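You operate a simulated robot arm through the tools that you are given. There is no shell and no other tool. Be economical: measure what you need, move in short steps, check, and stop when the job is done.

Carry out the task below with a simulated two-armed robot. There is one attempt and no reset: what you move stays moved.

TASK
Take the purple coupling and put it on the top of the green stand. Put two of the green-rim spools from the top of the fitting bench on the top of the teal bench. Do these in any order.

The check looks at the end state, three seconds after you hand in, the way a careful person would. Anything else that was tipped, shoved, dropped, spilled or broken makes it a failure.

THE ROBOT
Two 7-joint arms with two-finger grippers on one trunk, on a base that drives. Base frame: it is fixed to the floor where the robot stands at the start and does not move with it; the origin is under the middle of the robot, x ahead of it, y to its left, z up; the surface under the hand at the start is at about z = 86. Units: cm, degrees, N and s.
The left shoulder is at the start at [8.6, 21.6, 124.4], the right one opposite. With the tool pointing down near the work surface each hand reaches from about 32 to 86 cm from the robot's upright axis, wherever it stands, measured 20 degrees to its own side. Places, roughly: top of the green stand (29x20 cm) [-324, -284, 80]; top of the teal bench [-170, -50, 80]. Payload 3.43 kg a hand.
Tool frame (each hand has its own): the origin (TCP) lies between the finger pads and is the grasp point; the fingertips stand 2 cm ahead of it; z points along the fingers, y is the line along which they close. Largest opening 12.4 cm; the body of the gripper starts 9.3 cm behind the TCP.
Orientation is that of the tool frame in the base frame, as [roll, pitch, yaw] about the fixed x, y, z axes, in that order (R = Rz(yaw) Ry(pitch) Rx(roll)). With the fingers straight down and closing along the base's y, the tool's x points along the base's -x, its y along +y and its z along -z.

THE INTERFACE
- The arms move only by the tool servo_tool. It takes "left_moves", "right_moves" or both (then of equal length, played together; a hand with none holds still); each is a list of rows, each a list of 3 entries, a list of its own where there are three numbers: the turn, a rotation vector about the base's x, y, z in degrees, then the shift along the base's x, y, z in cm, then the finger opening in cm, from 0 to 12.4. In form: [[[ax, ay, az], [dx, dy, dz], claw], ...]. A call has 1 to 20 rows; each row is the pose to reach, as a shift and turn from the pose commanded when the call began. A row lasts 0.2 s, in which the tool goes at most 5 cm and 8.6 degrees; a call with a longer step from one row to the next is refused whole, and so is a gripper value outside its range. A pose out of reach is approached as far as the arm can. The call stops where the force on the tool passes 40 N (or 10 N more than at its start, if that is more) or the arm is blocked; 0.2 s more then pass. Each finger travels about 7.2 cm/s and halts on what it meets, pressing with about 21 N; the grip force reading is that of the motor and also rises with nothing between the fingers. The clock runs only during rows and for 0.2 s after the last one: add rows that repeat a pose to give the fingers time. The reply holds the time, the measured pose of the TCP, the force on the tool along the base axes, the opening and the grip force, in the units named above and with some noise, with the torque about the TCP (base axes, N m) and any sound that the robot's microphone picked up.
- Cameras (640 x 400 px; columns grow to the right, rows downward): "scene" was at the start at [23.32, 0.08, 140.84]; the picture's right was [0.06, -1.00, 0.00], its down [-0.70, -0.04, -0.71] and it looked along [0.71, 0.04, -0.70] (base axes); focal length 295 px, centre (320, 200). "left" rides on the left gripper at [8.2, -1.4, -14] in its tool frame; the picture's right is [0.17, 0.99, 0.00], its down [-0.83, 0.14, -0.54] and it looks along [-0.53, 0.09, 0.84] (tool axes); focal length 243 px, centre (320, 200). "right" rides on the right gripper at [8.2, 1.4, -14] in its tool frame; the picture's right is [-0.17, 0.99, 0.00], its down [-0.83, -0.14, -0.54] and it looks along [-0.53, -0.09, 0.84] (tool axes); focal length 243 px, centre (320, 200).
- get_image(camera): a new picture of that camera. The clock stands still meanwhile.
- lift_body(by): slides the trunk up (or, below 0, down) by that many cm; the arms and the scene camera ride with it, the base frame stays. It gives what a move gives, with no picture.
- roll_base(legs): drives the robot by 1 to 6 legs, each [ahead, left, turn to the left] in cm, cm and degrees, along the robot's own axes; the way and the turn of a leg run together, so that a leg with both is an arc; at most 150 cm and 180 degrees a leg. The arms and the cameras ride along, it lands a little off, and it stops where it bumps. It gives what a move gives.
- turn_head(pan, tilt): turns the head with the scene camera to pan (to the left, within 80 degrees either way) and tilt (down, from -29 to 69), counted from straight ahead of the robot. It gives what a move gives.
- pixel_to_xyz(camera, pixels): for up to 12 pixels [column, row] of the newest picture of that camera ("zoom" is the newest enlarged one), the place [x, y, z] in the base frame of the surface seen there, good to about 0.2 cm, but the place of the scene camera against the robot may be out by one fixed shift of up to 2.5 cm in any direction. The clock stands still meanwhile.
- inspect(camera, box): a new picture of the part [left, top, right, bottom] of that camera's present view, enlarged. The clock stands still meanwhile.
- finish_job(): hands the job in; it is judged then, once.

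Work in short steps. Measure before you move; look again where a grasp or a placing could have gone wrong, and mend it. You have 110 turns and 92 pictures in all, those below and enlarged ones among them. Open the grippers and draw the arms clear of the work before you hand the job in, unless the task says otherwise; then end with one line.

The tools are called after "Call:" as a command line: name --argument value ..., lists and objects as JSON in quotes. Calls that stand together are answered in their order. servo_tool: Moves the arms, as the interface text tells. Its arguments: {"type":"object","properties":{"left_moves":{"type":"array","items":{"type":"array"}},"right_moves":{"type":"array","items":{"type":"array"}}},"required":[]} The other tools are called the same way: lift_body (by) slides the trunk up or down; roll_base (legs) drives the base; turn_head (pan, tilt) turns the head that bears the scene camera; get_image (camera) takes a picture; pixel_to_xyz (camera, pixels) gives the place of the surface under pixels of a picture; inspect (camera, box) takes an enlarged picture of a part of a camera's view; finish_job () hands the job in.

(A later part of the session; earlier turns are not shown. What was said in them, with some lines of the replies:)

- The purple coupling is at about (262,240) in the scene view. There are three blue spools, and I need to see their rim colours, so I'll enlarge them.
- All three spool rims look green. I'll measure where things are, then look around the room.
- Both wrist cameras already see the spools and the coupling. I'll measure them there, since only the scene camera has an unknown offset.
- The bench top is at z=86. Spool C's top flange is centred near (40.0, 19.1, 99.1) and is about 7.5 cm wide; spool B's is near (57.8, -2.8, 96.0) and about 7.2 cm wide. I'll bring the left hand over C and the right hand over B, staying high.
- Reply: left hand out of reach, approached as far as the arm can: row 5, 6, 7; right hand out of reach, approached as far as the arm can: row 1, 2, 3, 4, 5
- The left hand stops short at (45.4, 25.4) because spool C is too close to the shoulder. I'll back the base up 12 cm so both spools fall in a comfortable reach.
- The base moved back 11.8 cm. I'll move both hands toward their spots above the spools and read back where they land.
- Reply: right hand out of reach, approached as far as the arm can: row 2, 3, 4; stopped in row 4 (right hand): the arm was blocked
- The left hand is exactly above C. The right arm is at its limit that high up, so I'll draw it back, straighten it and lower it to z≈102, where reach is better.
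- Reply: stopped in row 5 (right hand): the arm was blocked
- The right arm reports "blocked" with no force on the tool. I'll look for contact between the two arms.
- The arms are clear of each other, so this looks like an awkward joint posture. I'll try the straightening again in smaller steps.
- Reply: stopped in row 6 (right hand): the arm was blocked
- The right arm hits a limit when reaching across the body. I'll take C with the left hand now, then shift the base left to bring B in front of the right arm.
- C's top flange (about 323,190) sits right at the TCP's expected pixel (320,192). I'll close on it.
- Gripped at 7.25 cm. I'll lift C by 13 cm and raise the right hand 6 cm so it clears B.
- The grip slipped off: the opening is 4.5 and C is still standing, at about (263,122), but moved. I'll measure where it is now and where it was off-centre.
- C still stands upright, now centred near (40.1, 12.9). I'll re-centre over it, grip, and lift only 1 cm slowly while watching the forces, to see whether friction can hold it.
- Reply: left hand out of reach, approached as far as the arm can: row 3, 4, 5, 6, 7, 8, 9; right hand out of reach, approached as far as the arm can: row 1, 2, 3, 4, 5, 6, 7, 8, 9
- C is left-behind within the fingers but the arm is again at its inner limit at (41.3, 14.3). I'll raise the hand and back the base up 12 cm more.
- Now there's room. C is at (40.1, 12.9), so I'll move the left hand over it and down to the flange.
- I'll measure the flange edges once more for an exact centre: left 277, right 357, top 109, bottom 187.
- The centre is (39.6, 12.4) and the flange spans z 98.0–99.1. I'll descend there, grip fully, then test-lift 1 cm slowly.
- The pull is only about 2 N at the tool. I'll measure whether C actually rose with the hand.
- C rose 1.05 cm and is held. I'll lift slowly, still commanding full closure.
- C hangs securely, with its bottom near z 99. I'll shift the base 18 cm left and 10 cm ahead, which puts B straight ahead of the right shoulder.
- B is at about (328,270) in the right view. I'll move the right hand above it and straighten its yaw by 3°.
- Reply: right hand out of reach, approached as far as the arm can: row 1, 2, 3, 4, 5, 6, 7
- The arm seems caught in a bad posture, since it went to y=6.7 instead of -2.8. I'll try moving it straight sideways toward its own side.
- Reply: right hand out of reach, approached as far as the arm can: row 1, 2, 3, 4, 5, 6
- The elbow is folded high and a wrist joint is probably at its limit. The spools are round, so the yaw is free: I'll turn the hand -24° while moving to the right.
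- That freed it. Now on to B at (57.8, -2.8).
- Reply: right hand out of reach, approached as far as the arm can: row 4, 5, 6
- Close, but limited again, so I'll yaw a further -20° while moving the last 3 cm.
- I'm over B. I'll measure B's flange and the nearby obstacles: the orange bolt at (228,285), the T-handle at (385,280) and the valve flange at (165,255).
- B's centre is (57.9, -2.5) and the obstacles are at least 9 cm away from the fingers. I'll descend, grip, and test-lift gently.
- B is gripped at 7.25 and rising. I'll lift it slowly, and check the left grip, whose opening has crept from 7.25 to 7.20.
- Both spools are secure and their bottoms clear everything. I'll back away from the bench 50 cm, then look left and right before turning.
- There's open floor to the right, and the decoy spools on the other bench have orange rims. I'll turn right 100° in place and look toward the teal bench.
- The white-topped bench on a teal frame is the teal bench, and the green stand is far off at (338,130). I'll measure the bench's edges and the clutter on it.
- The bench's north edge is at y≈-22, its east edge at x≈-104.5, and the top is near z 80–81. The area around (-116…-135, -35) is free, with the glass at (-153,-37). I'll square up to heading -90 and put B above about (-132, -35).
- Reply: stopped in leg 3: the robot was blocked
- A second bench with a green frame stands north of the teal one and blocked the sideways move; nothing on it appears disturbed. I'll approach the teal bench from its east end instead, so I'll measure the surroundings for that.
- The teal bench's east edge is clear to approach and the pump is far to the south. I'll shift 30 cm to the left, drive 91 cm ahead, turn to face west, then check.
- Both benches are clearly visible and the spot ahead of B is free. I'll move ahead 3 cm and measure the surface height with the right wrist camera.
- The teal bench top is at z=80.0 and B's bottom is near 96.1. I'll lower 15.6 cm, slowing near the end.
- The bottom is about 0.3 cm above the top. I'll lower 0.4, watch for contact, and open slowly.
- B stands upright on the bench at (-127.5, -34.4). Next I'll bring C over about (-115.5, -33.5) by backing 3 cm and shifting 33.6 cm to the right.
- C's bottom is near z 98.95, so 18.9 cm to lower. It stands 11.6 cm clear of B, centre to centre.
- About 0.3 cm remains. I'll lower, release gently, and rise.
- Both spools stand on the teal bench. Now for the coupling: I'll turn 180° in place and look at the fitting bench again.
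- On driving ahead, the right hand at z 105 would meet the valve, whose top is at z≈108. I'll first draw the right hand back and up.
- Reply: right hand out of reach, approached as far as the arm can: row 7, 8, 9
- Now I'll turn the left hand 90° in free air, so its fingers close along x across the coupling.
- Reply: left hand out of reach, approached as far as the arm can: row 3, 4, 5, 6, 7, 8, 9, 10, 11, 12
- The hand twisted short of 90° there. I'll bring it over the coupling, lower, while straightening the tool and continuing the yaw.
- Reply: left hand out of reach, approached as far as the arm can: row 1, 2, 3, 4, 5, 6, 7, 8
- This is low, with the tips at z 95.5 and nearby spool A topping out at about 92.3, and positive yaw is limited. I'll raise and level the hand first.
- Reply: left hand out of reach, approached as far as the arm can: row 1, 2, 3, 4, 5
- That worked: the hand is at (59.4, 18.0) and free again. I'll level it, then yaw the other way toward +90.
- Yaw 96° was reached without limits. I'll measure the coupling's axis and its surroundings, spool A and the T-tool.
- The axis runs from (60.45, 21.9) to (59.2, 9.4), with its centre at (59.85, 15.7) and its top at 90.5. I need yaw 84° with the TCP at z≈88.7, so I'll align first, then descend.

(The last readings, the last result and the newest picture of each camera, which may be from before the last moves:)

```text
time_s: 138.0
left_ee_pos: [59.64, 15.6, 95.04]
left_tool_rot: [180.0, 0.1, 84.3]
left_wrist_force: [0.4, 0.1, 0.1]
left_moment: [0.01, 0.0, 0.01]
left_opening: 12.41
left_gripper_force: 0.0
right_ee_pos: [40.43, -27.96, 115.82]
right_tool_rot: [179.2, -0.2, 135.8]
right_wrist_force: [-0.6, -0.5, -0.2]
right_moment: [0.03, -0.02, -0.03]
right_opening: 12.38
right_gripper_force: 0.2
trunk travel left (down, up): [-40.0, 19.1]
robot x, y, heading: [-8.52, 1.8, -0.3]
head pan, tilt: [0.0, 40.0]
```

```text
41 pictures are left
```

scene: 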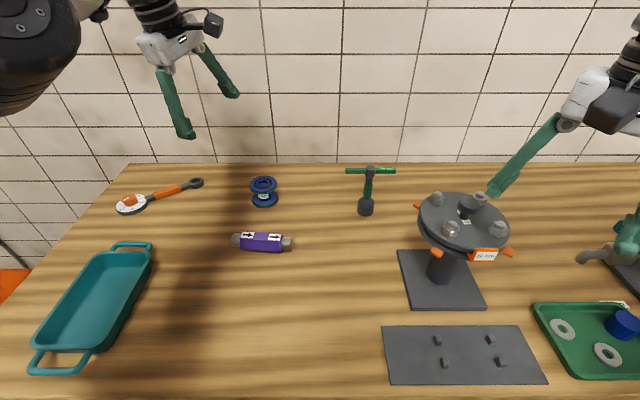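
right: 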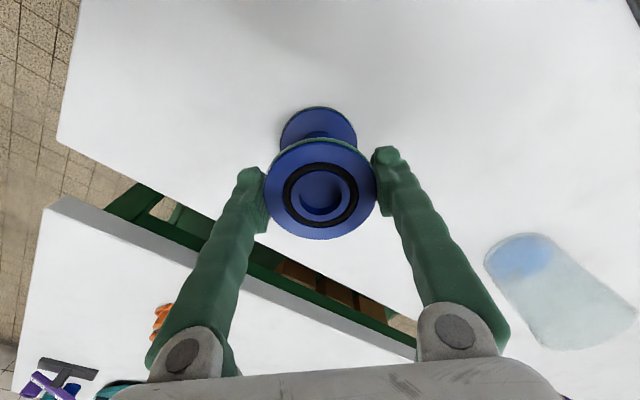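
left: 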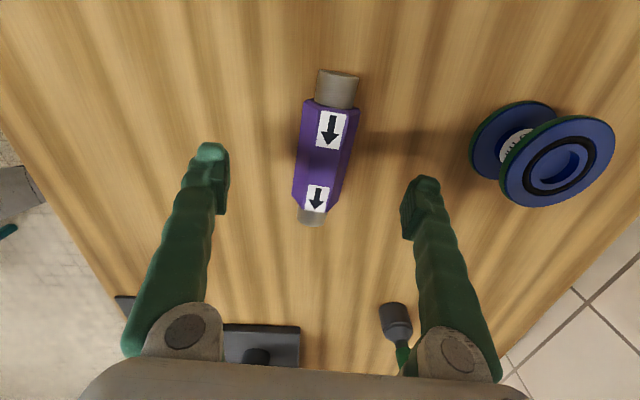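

Aligned and centred. I'll descend to z 88.7 and close.

Call:
servo_tool --left_moves '[[[0, 0, 0], [0.15, 0.1, -2], 12.4], [[0, 0, 0], [0.15, 0.1, -4], 12.4], [[0, 0, 0], [0.15, 0.1, -5.5], 12.4], [[0, 0, 0], [0.15, 0.1, -6.3], 12.4], [[0, 0, 0], [0.15, 0.1, -6.3], 9], [[0, 0, 0], [0.15, 0.1, -6.3], 6], [[0, 0, 0], [0.15, 0.1, -6.3], 3], [[0, 0, 0], [0.15, 0.1, -6.3], 0], [[0, 0, 0], [0.15, 0.1, -6.3], 0], [[0, 0, 0], [0.15, 0.1, -6.3], 0]]'

Call:
servo_tool --left_moves '[[[0, 0, 0], [0, 0, 0.4], 0], [[0, 0, 0], [0, 0, 0.9], 0], [[0, 0, 0], [0, 0, 1.6], 0], [[0, 0, 0], [0, 0, 2.4], 0], [[0, 0, 0], [0, 0, 3.2], 0], [[0, 0, 0], [0, 0, 4], 0]]'

Call:
get_image --camera "left"

```text
time_s: 140.2
left_ee_pos: [59.88, 15.73, 88.91]
left_tool_rot: [180.0, 0.1, 84.2]
left_wrist_force: [-0.2, 0.0, -0.2]
left_moment: [0.02, 0.02, 0.0]
left_opening: 4.4
left_gripper_force: 20.8
right_ee_pos: [40.45, -27.94, 115.81]
right_tool_rot: [179.1, -0.2, 135.9]
right_wrist_force: [0.5, -0.4, 0.2]
right_moment: [0.01, 0.03, -0.02]
right_opening: 12.41
right_gripper_force: 0.0
trunk travel left (down, up): [-40.0, 19.1]
robot x, y, heading: [-8.33, 1.69, -0.2]
head pan, tilt: [0.0, 40.0]
```

```text
time_s: 141.6
left_ee_pos: [60.06, 15.85, 92.75]
left_tool_rot: [-179.9, 0.2, 84.2]
left_wrist_force: [0.0, 0.0, -3.1]
left_moment: [-0.02, 0.01, 0.01]
left_opening: 4.37
left_gripper_force: 20.9
right_ee_pos: [40.45, -27.75, 115.85]
right_tool_rot: [179.1, -0.1, 135.8]
right_wrist_force: [0.1, 0.6, -0.6]
right_moment: [-0.01, 0.01, -0.02]
right_opening: 12.39
right_gripper_force: 0.1
trunk travel left (down, up): [-40.0, 19.1]
robot x, y, heading: [-8.94, 1.74, 0.0]
head pan, tilt: [0.0, 40.0]
```

```text
40 pictures are left
```

left: 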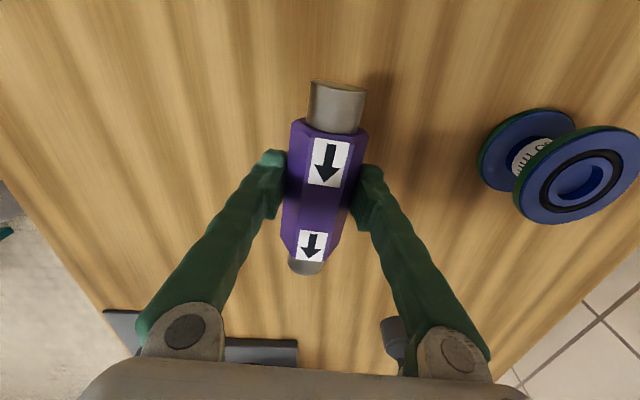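

The coupling is held firmly, with an opening of 4.37 and a 3 N load. I'll lift it to about z 107 and back away from the bench.

Call:
servo_tool --left_moves '[[[0, 0, 0], [0, 0, 1], 0], [[0, 0, 0], [0, 0, 2.2], 0], [[0, 0, 0], [0, 0, 3.6], 0], [[0, 0, 0], [0, 0, 5], 0], [[0, 0, 0], [0, 0, 6.5], 0], [[0, 0, 0], [0, 0, 8], 0], [[0, 0, 0], [0, 0, 9.5], 0], [[0, 0, 0], [0, 0, 11], 0], [[0, 0, 0], [0, 0, 12.5], 0], [[0, 0, 0], [0, 0, 14], 0]]'

Call:
roll_base --legs '[[-45, 0, 0]]'

Call:
turn_head --pan 0 --tilt 45

Call:
get_image --camera "scene"

```text
time_s: 143.8
left_ee_pos: [59.9, 15.73, 106.89]
left_tool_rot: [-180.0, 0.2, 84.2]
left_wrist_force: [0.0, -0.6, -3.3]
left_moment: [0.04, -0.03, 0.0]
left_opening: 4.37
left_gripper_force: 21.2
right_ee_pos: [40.53, -27.91, 115.85]
right_tool_rot: [179.1, -0.2, 136.0]
right_wrist_force: [-0.4, 1.2, 0.8]
right_moment: [0.02, -0.05, 0.03]
right_opening: 12.4
right_gripper_force: 0.1
trunk travel left (down, up): [-40.0, 19.1]
robot x, y, heading: [-8.43, 1.72, -0.3]
head pan, tilt: [0.0, 40.0]
```

```text
time_s: 147.1
left_ee_pos: [14.53, 16.22, 106.78]
left_tool_rot: [-179.9, 0.3, 84.6]
left_wrist_force: [0.0, -0.6, -4.0]
left_moment: [0.01, 0.0, -0.03]
left_opening: 4.35
left_gripper_force: 20.7
right_ee_pos: [-4.77, -27.72, 115.93]
right_tool_rot: [179.1, -0.2, 136.2]
right_wrist_force: [0.4, 0.0, 0.0]
right_moment: [-0.02, -0.01, 0.02]
right_opening: 12.4
right_gripper_force: 0.1
trunk travel left (down, up): [-40.0, 19.1]
robot x, y, heading: [-54.16, 1.81, 0.3]
head pan, tilt: [0.0, 40.0]
```

```text
time_s: 147.8
left_ee_pos: [14.34, 16.29, 106.84]
left_tool_rot: [-179.9, 0.1, 84.7]
left_wrist_force: [-0.2, -0.3, -3.1]
left_moment: [0.03, 0.02, 0.0]
left_opening: 4.4
left_gripper_force: 21.1
right_ee_pos: [-4.79, -27.71, 115.85]
right_tool_rot: [179.0, -0.1, 136.1]
right_wrist_force: [-0.7, -1.2, 0.0]
right_moment: [-0.01, 0.01, 0.03]
right_opening: 12.38
right_gripper_force: 0.0
trunk travel left (down, up): [-40.0, 19.1]
robot x, y, heading: [-54.31, 1.71, 0.3]
head pan, tilt: [0.0, 45.0]
```

```text
39 pictures are left
```

scene: 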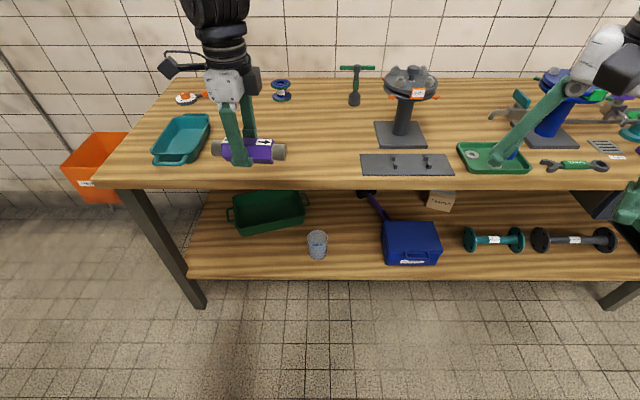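

The coupling is secure. I'll turn right to heading -90, drive 90 cm south, and look toward the green stand.

Call:
roll_base --legs '[[0, 0, -90.3], [100, 0, 0], [0, 0, -45]]'

Call:
turn_head --pan 0 --tilt 20

Call:
get_image --camera "scene"

```text
time_s: 162.2
left_ee_pos: [-95.71, -154.54, 106.99]
left_tool_rot: [180.0, 0.2, -52.1]
left_wrist_force: [0.1, 1.0, -3.0]
left_moment: [0.0, 0.03, 0.02]
left_opening: 4.35
left_gripper_force: 21.1
right_ee_pos: [-111.82, -109.44, 115.87]
right_tool_rot: [179.1, -0.2, -0.3]
right_wrist_force: [0.0, -0.9, -0.6]
right_moment: [-0.01, 0.02, -0.01]
right_opening: 12.42
right_gripper_force: 0.0
trunk travel left (down, up): [-40.0, 19.1]
robot x, y, heading: [-56.04, -96.95, -136.7]
head pan, tilt: [0.0, 45.0]
```

```text
time_s: 163.1
left_ee_pos: [-95.67, -154.59, 106.9]
left_tool_rot: [-179.8, 0.2, -52.0]
left_wrist_force: [-1.0, 0.3, -3.2]
left_moment: [-0.01, -0.01, 0.01]
left_opening: 4.36
left_gripper_force: 20.7
right_ee_pos: [-111.8, -109.49, 115.85]
right_tool_rot: [179.0, -0.2, -0.4]
right_wrist_force: [1.3, -0.3, 0.0]
right_moment: [0.0, 0.0, 0.01]
right_opening: 12.41
right_gripper_force: 0.0
trunk travel left (down, up): [-40.0, 19.1]
robot x, y, heading: [-56.04, -97.09, -136.3]
head pan, tilt: [0.0, 20.0]
```

```text
38 pictures are left
```

scene: 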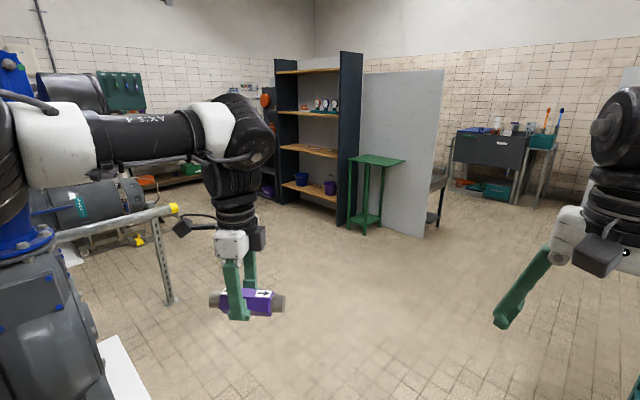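

The green stand is at (378,160), between the shelf unit and a white panel. I'll measure it and the obstacles.

Call:
pixel_to_xyz --camera "scene" --pixels '[[350, 156], [366, 167], [404, 161], [378, 155], [425, 235], [440, 72], [342, 220], [276, 70], [168, 208], [175, 300], [365, 232], [100, 345]]'

```text
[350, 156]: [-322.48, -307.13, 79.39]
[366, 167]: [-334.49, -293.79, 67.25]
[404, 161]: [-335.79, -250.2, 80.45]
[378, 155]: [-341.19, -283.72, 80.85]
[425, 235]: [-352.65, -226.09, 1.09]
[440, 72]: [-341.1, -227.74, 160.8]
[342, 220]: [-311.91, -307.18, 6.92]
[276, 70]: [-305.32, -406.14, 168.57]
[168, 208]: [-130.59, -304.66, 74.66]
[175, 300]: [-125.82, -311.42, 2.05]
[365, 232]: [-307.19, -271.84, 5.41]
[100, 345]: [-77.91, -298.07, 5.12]
```

The shelf corner is at about (-310,-307) and the panel is at x≈-345. I'll check where the left forearm and elbow stick out so I can choose the approach heading.

Call:
pixel_to_xyz --camera "scene" --pixels '[[30, 140], [60, 150], [100, 150], [150, 150], [200, 130], [250, 130], [240, 210], [590, 240], [600, 130]]'

Call:
inspect --camera "scene" --box '[260, 50, 460, 250]'

Call:
pixel_to_xyz --camera "zoom" --pixels '[[300, 340], [360, 370], [455, 355], [400, 345], [250, 200], [330, 100], [300, 550], [520, 200]]'

```text
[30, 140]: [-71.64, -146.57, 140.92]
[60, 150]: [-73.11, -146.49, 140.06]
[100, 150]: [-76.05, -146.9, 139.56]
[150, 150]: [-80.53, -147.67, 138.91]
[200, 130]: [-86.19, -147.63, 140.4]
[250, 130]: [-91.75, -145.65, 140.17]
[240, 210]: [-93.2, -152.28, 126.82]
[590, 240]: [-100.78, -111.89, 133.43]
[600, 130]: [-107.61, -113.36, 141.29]
```

```text
2.00 times, centred on (360, 150) of scene
```

zoom: 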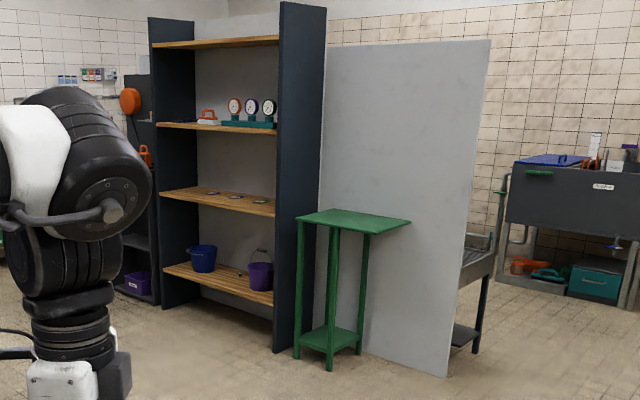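

```text
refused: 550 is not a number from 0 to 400
```

The forearm stays within about 11–20 cm to the left of the hand, so a heading of about -155° works. I'll take the stand's corners from the enlarged view.

Call:
pixel_to_xyz --camera "zoom" --pixels '[[302, 216], [364, 231], [404, 220], [345, 212], [278, 340], [285, 60], [440, 365], [480, 60], [340, 222], [370, 220]]'

```text
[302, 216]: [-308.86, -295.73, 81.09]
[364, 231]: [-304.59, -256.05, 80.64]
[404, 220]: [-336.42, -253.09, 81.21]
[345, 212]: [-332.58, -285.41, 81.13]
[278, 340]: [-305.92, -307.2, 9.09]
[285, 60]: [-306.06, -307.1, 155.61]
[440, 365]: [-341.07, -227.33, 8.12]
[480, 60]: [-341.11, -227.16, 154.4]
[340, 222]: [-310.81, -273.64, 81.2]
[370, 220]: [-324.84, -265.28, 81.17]
```

The stand's top spans roughly x -337…-304, y -297…-253 at z≈80. I'll drive to a stand-off pose at about (-233,-218), heading -155, then re-measure up close.

Call:
roll_base --legs '[[0, 0, -9.1], [110, 0, 0], [105, 0, 0], [0, 0, -9.5]]'

Call:
turn_head --pan 5 --tilt 32

Call:
get_image --camera "scene"

```text
time_s: 178.1
left_ee_pos: [-291.06, -261.1, 106.77]
left_tool_rot: [-179.9, 0.3, -70.7]
left_wrist_force: [-0.4, 0.4, -3.3]
left_moment: [-0.02, 0.02, -0.05]
left_opening: 4.32
left_gripper_force: 21.0
right_ee_pos: [-291.73, -213.2, 115.89]
right_tool_rot: [179.0, -0.2, -19.2]
right_wrist_force: [0.2, 0.0, -0.5]
right_moment: [0.02, -0.02, -0.02]
right_opening: 12.4
right_gripper_force: 0.0
trunk travel left (down, up): [-40.0, 19.1]
robot x, y, heading: [-234.73, -219.31, -155.3]
head pan, tilt: [0.0, 20.0]
```

```text
time_s: 178.8
left_ee_pos: [-290.99, -261.03, 106.83]
left_tool_rot: [-179.9, 0.1, -70.8]
left_wrist_force: [0.5, 0.7, -4.0]
left_moment: [-0.06, 0.02, 0.0]
left_opening: 4.32
left_gripper_force: 20.9
right_ee_pos: [-291.63, -213.13, 115.88]
right_tool_rot: [179.1, -0.3, -19.1]
right_wrist_force: [0.1, 0.1, -0.6]
right_moment: [0.01, 0.0, 0.0]
right_opening: 12.37
right_gripper_force: 0.0
trunk travel left (down, up): [-40.0, 19.1]
robot x, y, heading: [-234.37, -219.1, -155.4]
head pan, tilt: [5.0, 32.0]
```

```text
36 pictures are left
```

scene: 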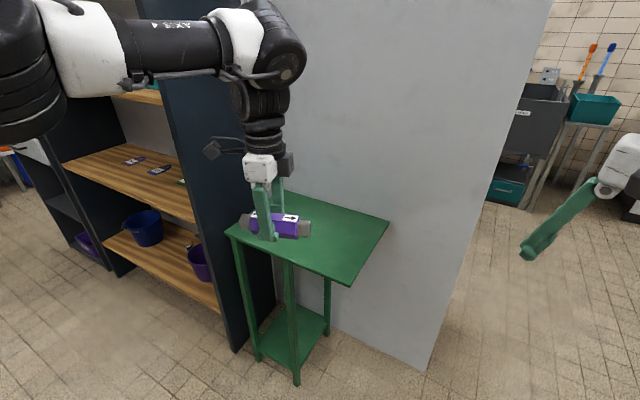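

The stand's top is fully visible. I'll measure its corners, the shelf edge and the held coupling with the same camera.

Call:
pixel_to_xyz --camera "scene" --pixels '[[229, 232], [349, 285], [388, 222], [300, 197], [330, 240], [280, 250], [235, 340], [190, 120], [427, 365], [310, 228], [290, 270], [345, 215]]'

```text
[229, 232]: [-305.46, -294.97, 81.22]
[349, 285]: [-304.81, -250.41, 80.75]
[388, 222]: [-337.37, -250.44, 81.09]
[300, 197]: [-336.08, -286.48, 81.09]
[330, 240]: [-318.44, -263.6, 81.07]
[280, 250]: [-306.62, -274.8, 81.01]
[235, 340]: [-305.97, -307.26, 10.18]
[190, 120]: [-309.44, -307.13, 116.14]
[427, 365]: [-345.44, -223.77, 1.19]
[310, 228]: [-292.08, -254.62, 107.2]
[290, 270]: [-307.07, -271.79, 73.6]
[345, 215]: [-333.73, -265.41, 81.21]
```

The stand's top spans x -337…-305, y -295…-250. I'll aim for about (-321, -279), which lies well on the top and near the given place. That takes 4 cm left and 35 cm ahead.

Call:
roll_base --legs '[[0, 4.3, 0], [34.5, 0, 0]]'

Call:
get_image --camera "left"

Call:
get_image --camera "scene"

Call:
pixel_to_xyz --camera "left" --pixels '[[440, 100], [200, 100], [330, 40], [100, 200], [420, 260]]'

```text
time_s: 182.3
left_ee_pos: [-321.22, -278.84, 106.87]
left_tool_rot: [-180.0, 0.1, -71.3]
left_wrist_force: [-0.5, 0.0, -3.0]
left_moment: [-0.04, 0.03, -0.02]
left_opening: 4.32
left_gripper_force: 20.8
right_ee_pos: [-321.44, -230.92, 115.82]
right_tool_rot: [179.1, -0.1, -19.7]
right_wrist_force: [0.2, 0.0, 0.2]
right_moment: [0.01, -0.02, 0.05]
right_opening: 12.41
right_gripper_force: 0.1
trunk travel left (down, up): [-40.0, 19.1]
robot x, y, heading: [-264.34, -237.52, -155.7]
head pan, tilt: [5.0, 32.0]
```

```text
35 pictures are left
```

left: 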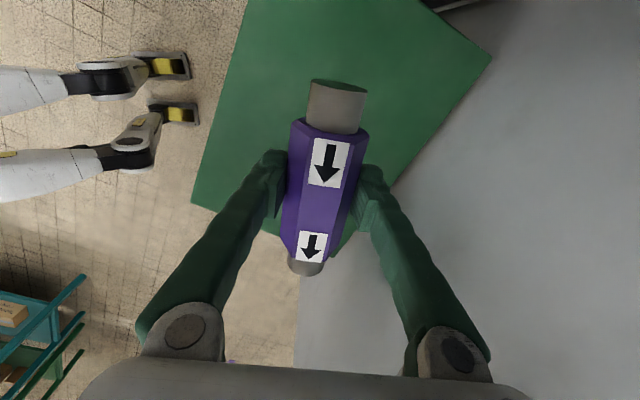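

```text
34 pictures are left
```

scene: 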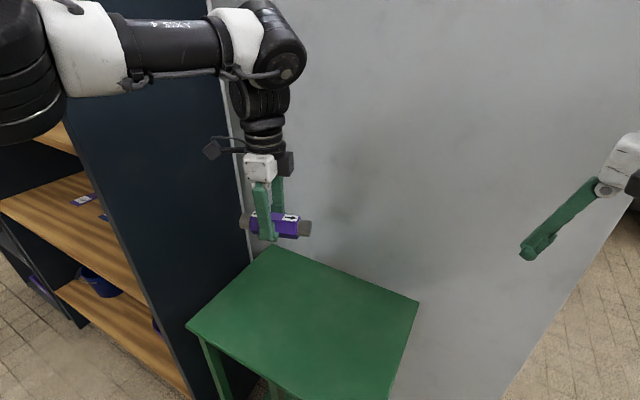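

```text
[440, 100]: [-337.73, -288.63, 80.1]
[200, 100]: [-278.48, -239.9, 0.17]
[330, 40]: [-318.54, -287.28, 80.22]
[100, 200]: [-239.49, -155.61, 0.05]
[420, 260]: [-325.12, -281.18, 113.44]
```

I'll take the stand's corners with the accurate wrist camera: (193,200), (247,5), (488,57) and (395,180).

Call:
pixel_to_xyz --camera "left" --pixels '[[194, 199], [248, 6], [486, 57], [398, 180], [262, 228], [332, 252], [425, 4], [220, 110]]'

Call:
pixel_to_xyz --camera "scene" --pixels '[[189, 326], [272, 249], [416, 302], [300, 310], [385, 385]]'

```text
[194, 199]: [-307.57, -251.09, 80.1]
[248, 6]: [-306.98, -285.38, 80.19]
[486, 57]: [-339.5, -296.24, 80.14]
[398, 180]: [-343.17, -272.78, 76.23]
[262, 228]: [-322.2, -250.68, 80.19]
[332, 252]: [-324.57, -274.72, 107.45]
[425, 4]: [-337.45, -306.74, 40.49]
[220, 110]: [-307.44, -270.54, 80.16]
```

```text
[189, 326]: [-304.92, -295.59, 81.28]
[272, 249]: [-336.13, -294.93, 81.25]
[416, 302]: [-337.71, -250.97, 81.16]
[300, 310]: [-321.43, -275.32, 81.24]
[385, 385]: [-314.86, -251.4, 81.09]
```

The true top spans x -340…-307, y -296…-250 at z 80.15, so the coupling is well inside. I'll lower 23.3 cm, moving 1.5 cm further in -x.

Call:
servo_tool --left_moves '[[[0, 0, 0], [-0.5, 0, -1], 0], [[0, 0, 0], [-1, 0, -2.5], 0], [[0, 0, 0], [-1.5, 0, -4], 0], [[0, 0, 0], [-1.5, 0, -5.5], 0], [[0, 0, 0], [-1.5, 0, -7], 0], [[0, 0, 0], [-1.5, 0, -8.5], 0], [[0, 0, 0], [-1.5, 0, -10], 0], [[0, 0, 0], [-1.5, 0, -11.5], 0], [[0, 0, 0], [-1.5, 0, -13], 0], [[0, 0, 0], [-1.5, 0, -14.5], 0], [[0, 0, 0], [-1.5, 0, -16], 0], [[0, 0, 0], [-1.5, 0, -17.5], 0], [[0, 0, 0], [-1.5, 0, -19], 0], [[0, 0, 0], [-1.5, 0, -20.5], 0], [[0, 0, 0], [-1.5, 0, -21.8], 0], [[0, 0, 0], [-1.5, 0, -22.6], 0], [[0, 0, 0], [-1.5, 0, -23.1], 0], [[0, 0, 0], [-1.5, 0, -23.3], 0], [[0, 0, 0], [-1.5, 0, -23.3], 0]]'

Call:
get_image --camera "left"

```text
time_s: 186.3
left_ee_pos: [-322.62, -278.89, 83.69]
left_tool_rot: [180.0, 0.1, -71.4]
left_wrist_force: [-0.4, -0.5, -3.5]
left_moment: [-0.01, -0.01, 0.02]
left_opening: 4.31
left_gripper_force: 21.0
right_ee_pos: [-321.52, -231.06, 115.86]
right_tool_rot: [179.2, -0.2, -19.7]
right_wrist_force: [0.2, -0.6, -0.3]
right_moment: [0.0, -0.01, -0.02]
right_opening: 12.38
right_gripper_force: 0.1
trunk travel left (down, up): [-40.0, 19.1]
robot x, y, heading: [-264.67, -237.91, -155.9]
head pan, tilt: [5.0, 32.0]
```

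```text
33 pictures are left
```

left: 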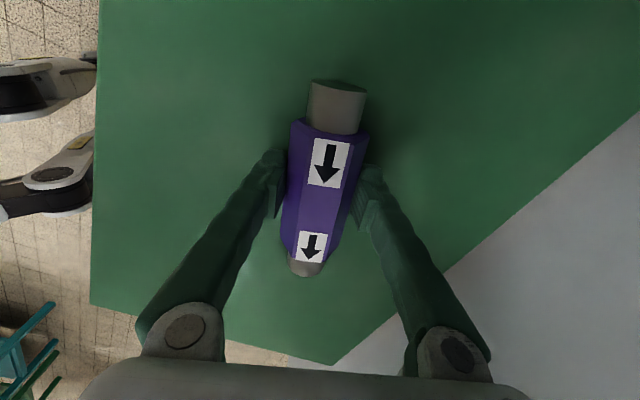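

About 0.6 cm remains by reckoning. I'll lower in small steps and watch for contact.

Call:
servo_tool --left_moves '[[[0, 0, 0], [0, 0, -0.2], 0], [[0, 0, 0], [0, 0, -0.4], 0], [[0, 0, 0], [0, 0, -0.6], 0], [[0, 0, 0], [0, 0, -0.6], 0]]'

```text
time_s: 187.3
left_ee_pos: [-322.63, -278.85, 82.93]
left_tool_rot: [-179.9, 0.2, -71.4]
left_wrist_force: [0.6, -0.8, -3.5]
left_moment: [0.0, 0.0, 0.0]
left_opening: 4.36
left_gripper_force: 21.2
right_ee_pos: [-321.44, -231.05, 115.87]
right_tool_rot: [179.1, -0.2, -19.7]
right_wrist_force: [-0.4, -0.2, 0.3]
right_moment: [0.01, 0.01, -0.01]
right_opening: 12.4
right_gripper_force: 0.1
trunk travel left (down, up): [-40.0, 19.1]
robot x, y, heading: [-264.76, -237.73, -155.6]
head pan, tilt: [5.0, 32.0]
```

There's no contact yet; the load is still -3.5 N. I'll go down another 0.4 cm.

Call:
servo_tool --left_moves '[[[0, 0, 0], [0, 0, -0.15], 0], [[0, 0, 0], [0, 0, -0.3], 0], [[0, 0, 0], [0, 0, -0.4], 0], [[0, 0, 0], [0, 0, -0.4], 0]]'

Call:
inspect --camera "left" --box '[220, 60, 420, 300]'

```text
time_s: 188.3
left_ee_pos: [-322.88, -278.93, 82.75]
left_tool_rot: [179.8, 0.1, -71.4]
left_wrist_force: [-1.3, -4.7, 9.9]
left_moment: [0.25, 0.04, 0.03]
left_opening: 4.31
left_gripper_force: 21.3
right_ee_pos: [-321.48, -231.14, 115.95]
right_tool_rot: [179.2, 0.0, -19.7]
right_wrist_force: [-0.3, 0.8, -0.3]
right_moment: [0.03, -0.02, 0.0]
right_opening: 12.4
right_gripper_force: 0.0
trunk travel left (down, up): [-40.0, 19.1]
robot x, y, heading: [-264.71, -237.7, -155.6]
head pan, tilt: [5.0, 32.0]
```

```text
1.67 times, centred on (320, 180) of left
```

zoom: 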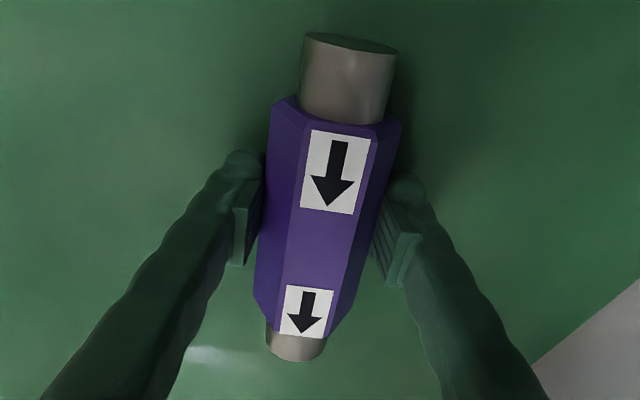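

Contact now: +10 N up from the stand. I'll open gently and rise straight up.

Call:
servo_tool --left_moves '[[[0, 0, 0], [0, 0, 0.2], 4.2], [[0, 0, 0], [0, 0, 0.2], 4.8], [[0, 0, 0], [0, 0, 0.2], 6], [[0, 0, 0], [0, 0, 0.2], 8], [[0, 0, 0], [0, 0, 0.2], 10], [[0, 0, 0], [0, 0, 0.2], 10], [[0, 0, 0], [0, 0, 1.5], 10], [[0, 0, 0], [0, 0, 4], 10], [[0, 0, 0], [0, 0, 8], 10], [[0, 0, 0], [0, 0, 12], 10], [[0, 0, 0], [0, 0, 16], 10], [[0, 0, 0], [0, 0, 20], 12.4], [[0, 0, 0], [0, 0, 24], 12.4]]'

Call:
get_image --camera "left"

Call:
get_image --camera "scene"

```text
time_s: 191.1
left_ee_pos: [-322.81, -278.97, 106.96]
left_tool_rot: [-180.0, 0.1, -71.2]
left_wrist_force: [-0.7, 0.3, -0.3]
left_moment: [-0.03, 0.01, 0.03]
left_opening: 12.38
left_gripper_force: 0.1
right_ee_pos: [-321.35, -230.92, 115.83]
right_tool_rot: [179.0, -0.1, -19.7]
right_wrist_force: [0.1, -0.1, 0.4]
right_moment: [-0.01, 0.03, -0.01]
right_opening: 12.4
right_gripper_force: 0.1
trunk travel left (down, up): [-40.0, 19.1]
robot x, y, heading: [-264.69, -238.07, -155.6]
head pan, tilt: [5.0, 32.0]
```

```text
31 pictures are left
```

left: 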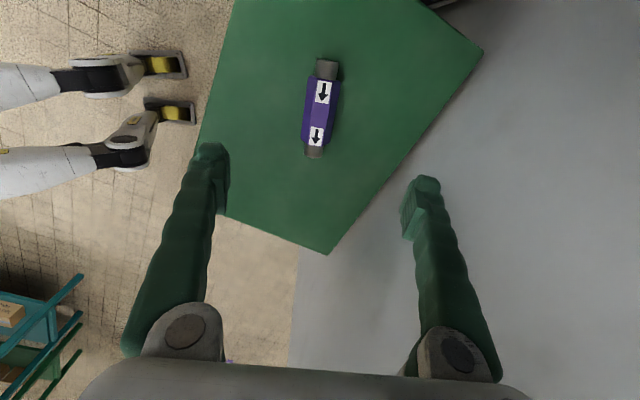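

```text
30 pictures are left
```

scene: 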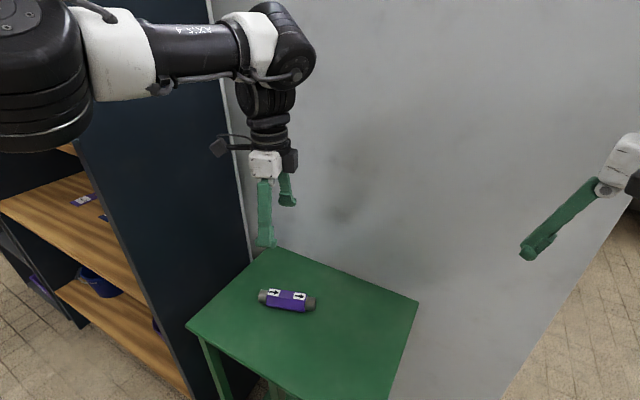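

The coupling lies in the middle of the stand. I'll back the arms clear, then take one last look at the teal bench and the stand.

Call:
roll_base --legs '[[-50, 0, 0]]'

Call:
get_image --camera "scene"

Call:
turn_head --pan -80 --tilt 15

Call:
get_image --camera "scene"

```text
time_s: 194.7
left_ee_pos: [-277.49, -258.54, 106.77]
left_tool_rot: [-179.9, 0.2, -71.3]
left_wrist_force: [0.2, 0.0, -1.4]
left_moment: [0.01, 0.0, -0.02]
left_opening: 12.39
left_gripper_force: 0.0
right_ee_pos: [-276.28, -210.63, 115.9]
right_tool_rot: [179.0, -0.2, -19.7]
right_wrist_force: [0.5, -0.1, -0.1]
right_moment: [0.0, 0.0, -0.01]
right_opening: 12.4
right_gripper_force: 0.0
trunk travel left (down, up): [-40.0, 19.1]
robot x, y, heading: [-219.52, -217.49, -155.5]
head pan, tilt: [5.0, 32.0]
```

```text
29 pictures are left
```

scene: 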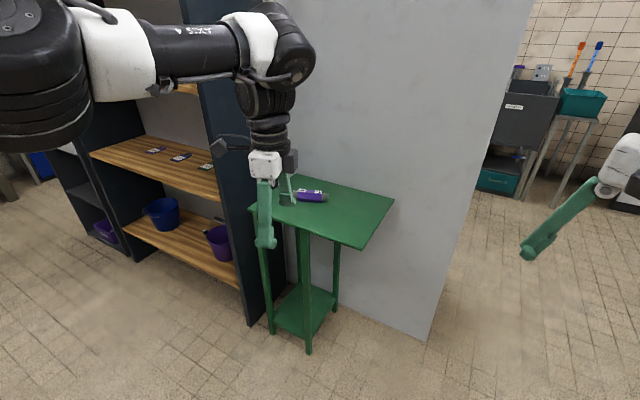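

```text
time_s: 196.3
left_ee_pos: [-277.46, -258.46, 106.79]
left_tool_rot: [179.9, 0.1, -71.3]
left_wrist_force: [-0.5, -0.1, -0.1]
left_moment: [0.01, -0.02, -0.01]
left_opening: 12.38
left_gripper_force: 0.1
right_ee_pos: [-276.19, -210.46, 115.84]
right_tool_rot: [179.1, -0.2, -19.7]
right_wrist_force: [-0.4, 0.4, -0.3]
right_moment: [0.0, 0.02, 0.01]
right_opening: 12.38
right_gripper_force: 0.1
trunk travel left (down, up): [-40.0, 19.1]
robot x, y, heading: [-219.25, -217.12, -156.0]
head pan, tilt: [-80.0, 15.0]
```

```text
28 pictures are left
```

scene: 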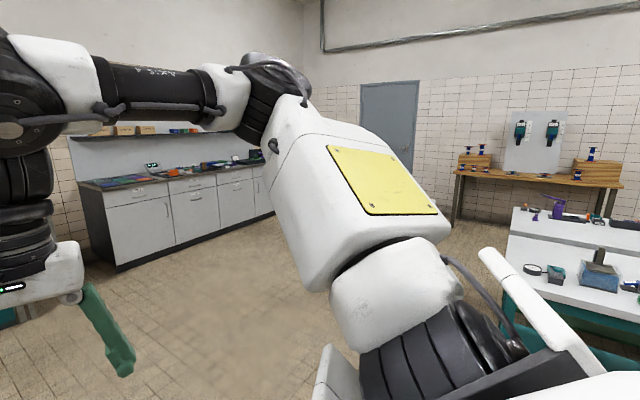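

The coupling is fine. The wooden bench at (540,175) also carries spools, so I'll check their rim colours to be sure I took mine from the right bench.

Call:
inspect --camera "scene" --box '[440, 110, 640, 235]'

```text
3.20 times, centred on (540, 172) of scene
```

zoom: 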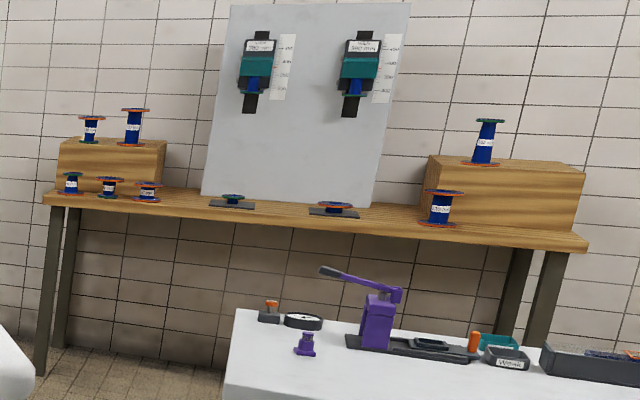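

That bench carries both green and orange rims, so I need to know which one is the fitting bench. I'll find where it is and look closer for signs.

Call:
pixel_to_xyz --camera "zoom" --pixels '[[45, 195], [585, 245], [72, 185], [485, 140], [90, 130], [233, 200], [440, 205], [330, 345], [300, 90]]'

Call:
inspect --camera "scene" --box '[445, 140, 545, 185]'

Call:
inspect --camera "scene" --box '[540, 140, 640, 185]'

```text
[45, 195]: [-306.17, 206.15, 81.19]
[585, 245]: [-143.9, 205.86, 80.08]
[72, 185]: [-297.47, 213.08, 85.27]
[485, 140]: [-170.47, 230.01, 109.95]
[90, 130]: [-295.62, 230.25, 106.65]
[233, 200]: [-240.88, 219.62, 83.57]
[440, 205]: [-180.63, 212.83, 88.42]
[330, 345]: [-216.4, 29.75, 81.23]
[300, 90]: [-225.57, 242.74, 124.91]
```

```text
6.40 times, centred on (495, 162) of scene
```

zoom: 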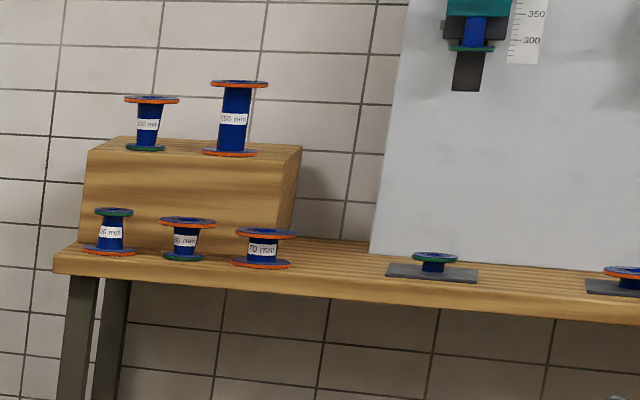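

```text
6.40 times, centred on (590, 162) of scene
```

zoom: 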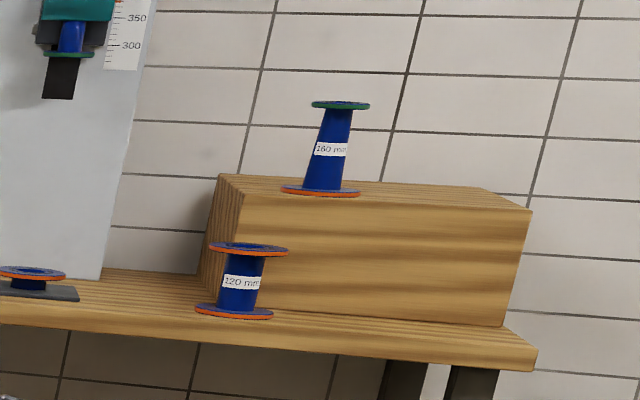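

On that far bench every spool mixes orange and green or is all orange. Only the start bench holds true green-rim spools, so the choice was right. I'll turn in place for one last check of the teal bench.

Call:
roll_base --legs '[[0, 0, -75]]'

Call:
turn_head --pan -68 --tilt 15

Call:
get_image --camera "scene"

```text
time_s: 201.1
left_ee_pos: [-274.63, -172.42, 106.81]
left_tool_rot: [-180.0, 0.1, -145.6]
left_wrist_force: [0.0, 0.0, 0.1]
left_moment: [-0.01, 0.02, -0.01]
left_opening: 12.39
left_gripper_force: 0.0
right_ee_pos: [-228.19, -160.72, 115.9]
right_tool_rot: [179.1, -0.3, -93.8]
right_wrist_force: [0.5, -0.9, 0.7]
right_moment: [0.01, 0.02, -0.01]
right_opening: 12.38
right_gripper_force: 0.1
trunk travel left (down, up): [-40.0, 19.1]
robot x, y, heading: [-219.33, -217.65, 130.1]
head pan, tilt: [-80.0, 15.0]
```

```text
time_s: 201.8
left_ee_pos: [-274.57, -172.57, 106.75]
left_tool_rot: [-179.9, 0.1, -145.6]
left_wrist_force: [-0.2, 0.2, -0.1]
left_moment: [0.02, 0.01, 0.05]
left_opening: 12.39
left_gripper_force: 0.0
right_ee_pos: [-228.16, -160.68, 115.93]
right_tool_rot: [179.1, -0.2, -94.0]
right_wrist_force: [-0.5, 0.9, -0.1]
right_moment: [-0.01, 0.0, -0.03]
right_opening: 12.38
right_gripper_force: 0.1
trunk travel left (down, up): [-40.0, 19.1]
robot x, y, heading: [-219.14, -217.13, 129.9]
head pan, tilt: [-68.0, 15.0]
```

```text
24 pictures are left
```

scene: 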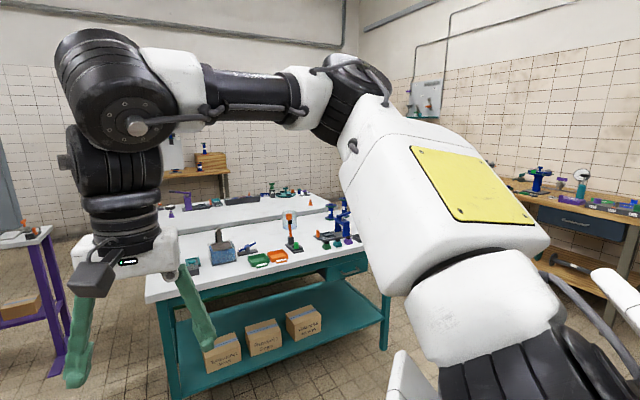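

I can make out the spools beyond the clamp near (340,215), so I'll enlarge that area.

Call:
inspect --camera "scene" --box '[270, 180, 370, 250]'

```text
5.71 times, centred on (320, 215) of scene
```

zoom: 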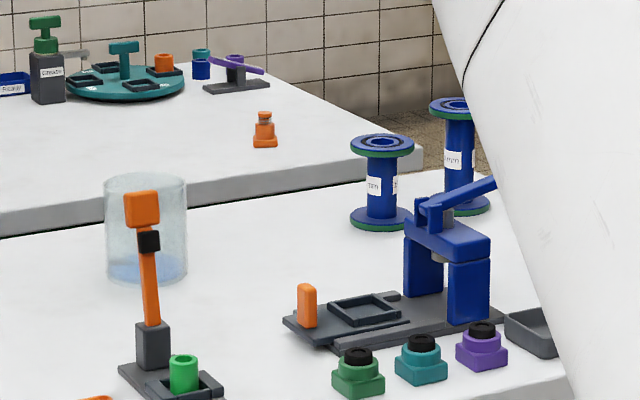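

Both green-rim spools stand upright on the teal bench and nothing around them looks disturbed. The coupling is on the stand, the grippers are open and the arms are clear, so I'm handing in.

Call:
finish_job

```text
The job is handed in.
```

The purple coupling is on the green stand and two green-rim spools from the fitting bench are standing on the teal bench; the job is handed in.
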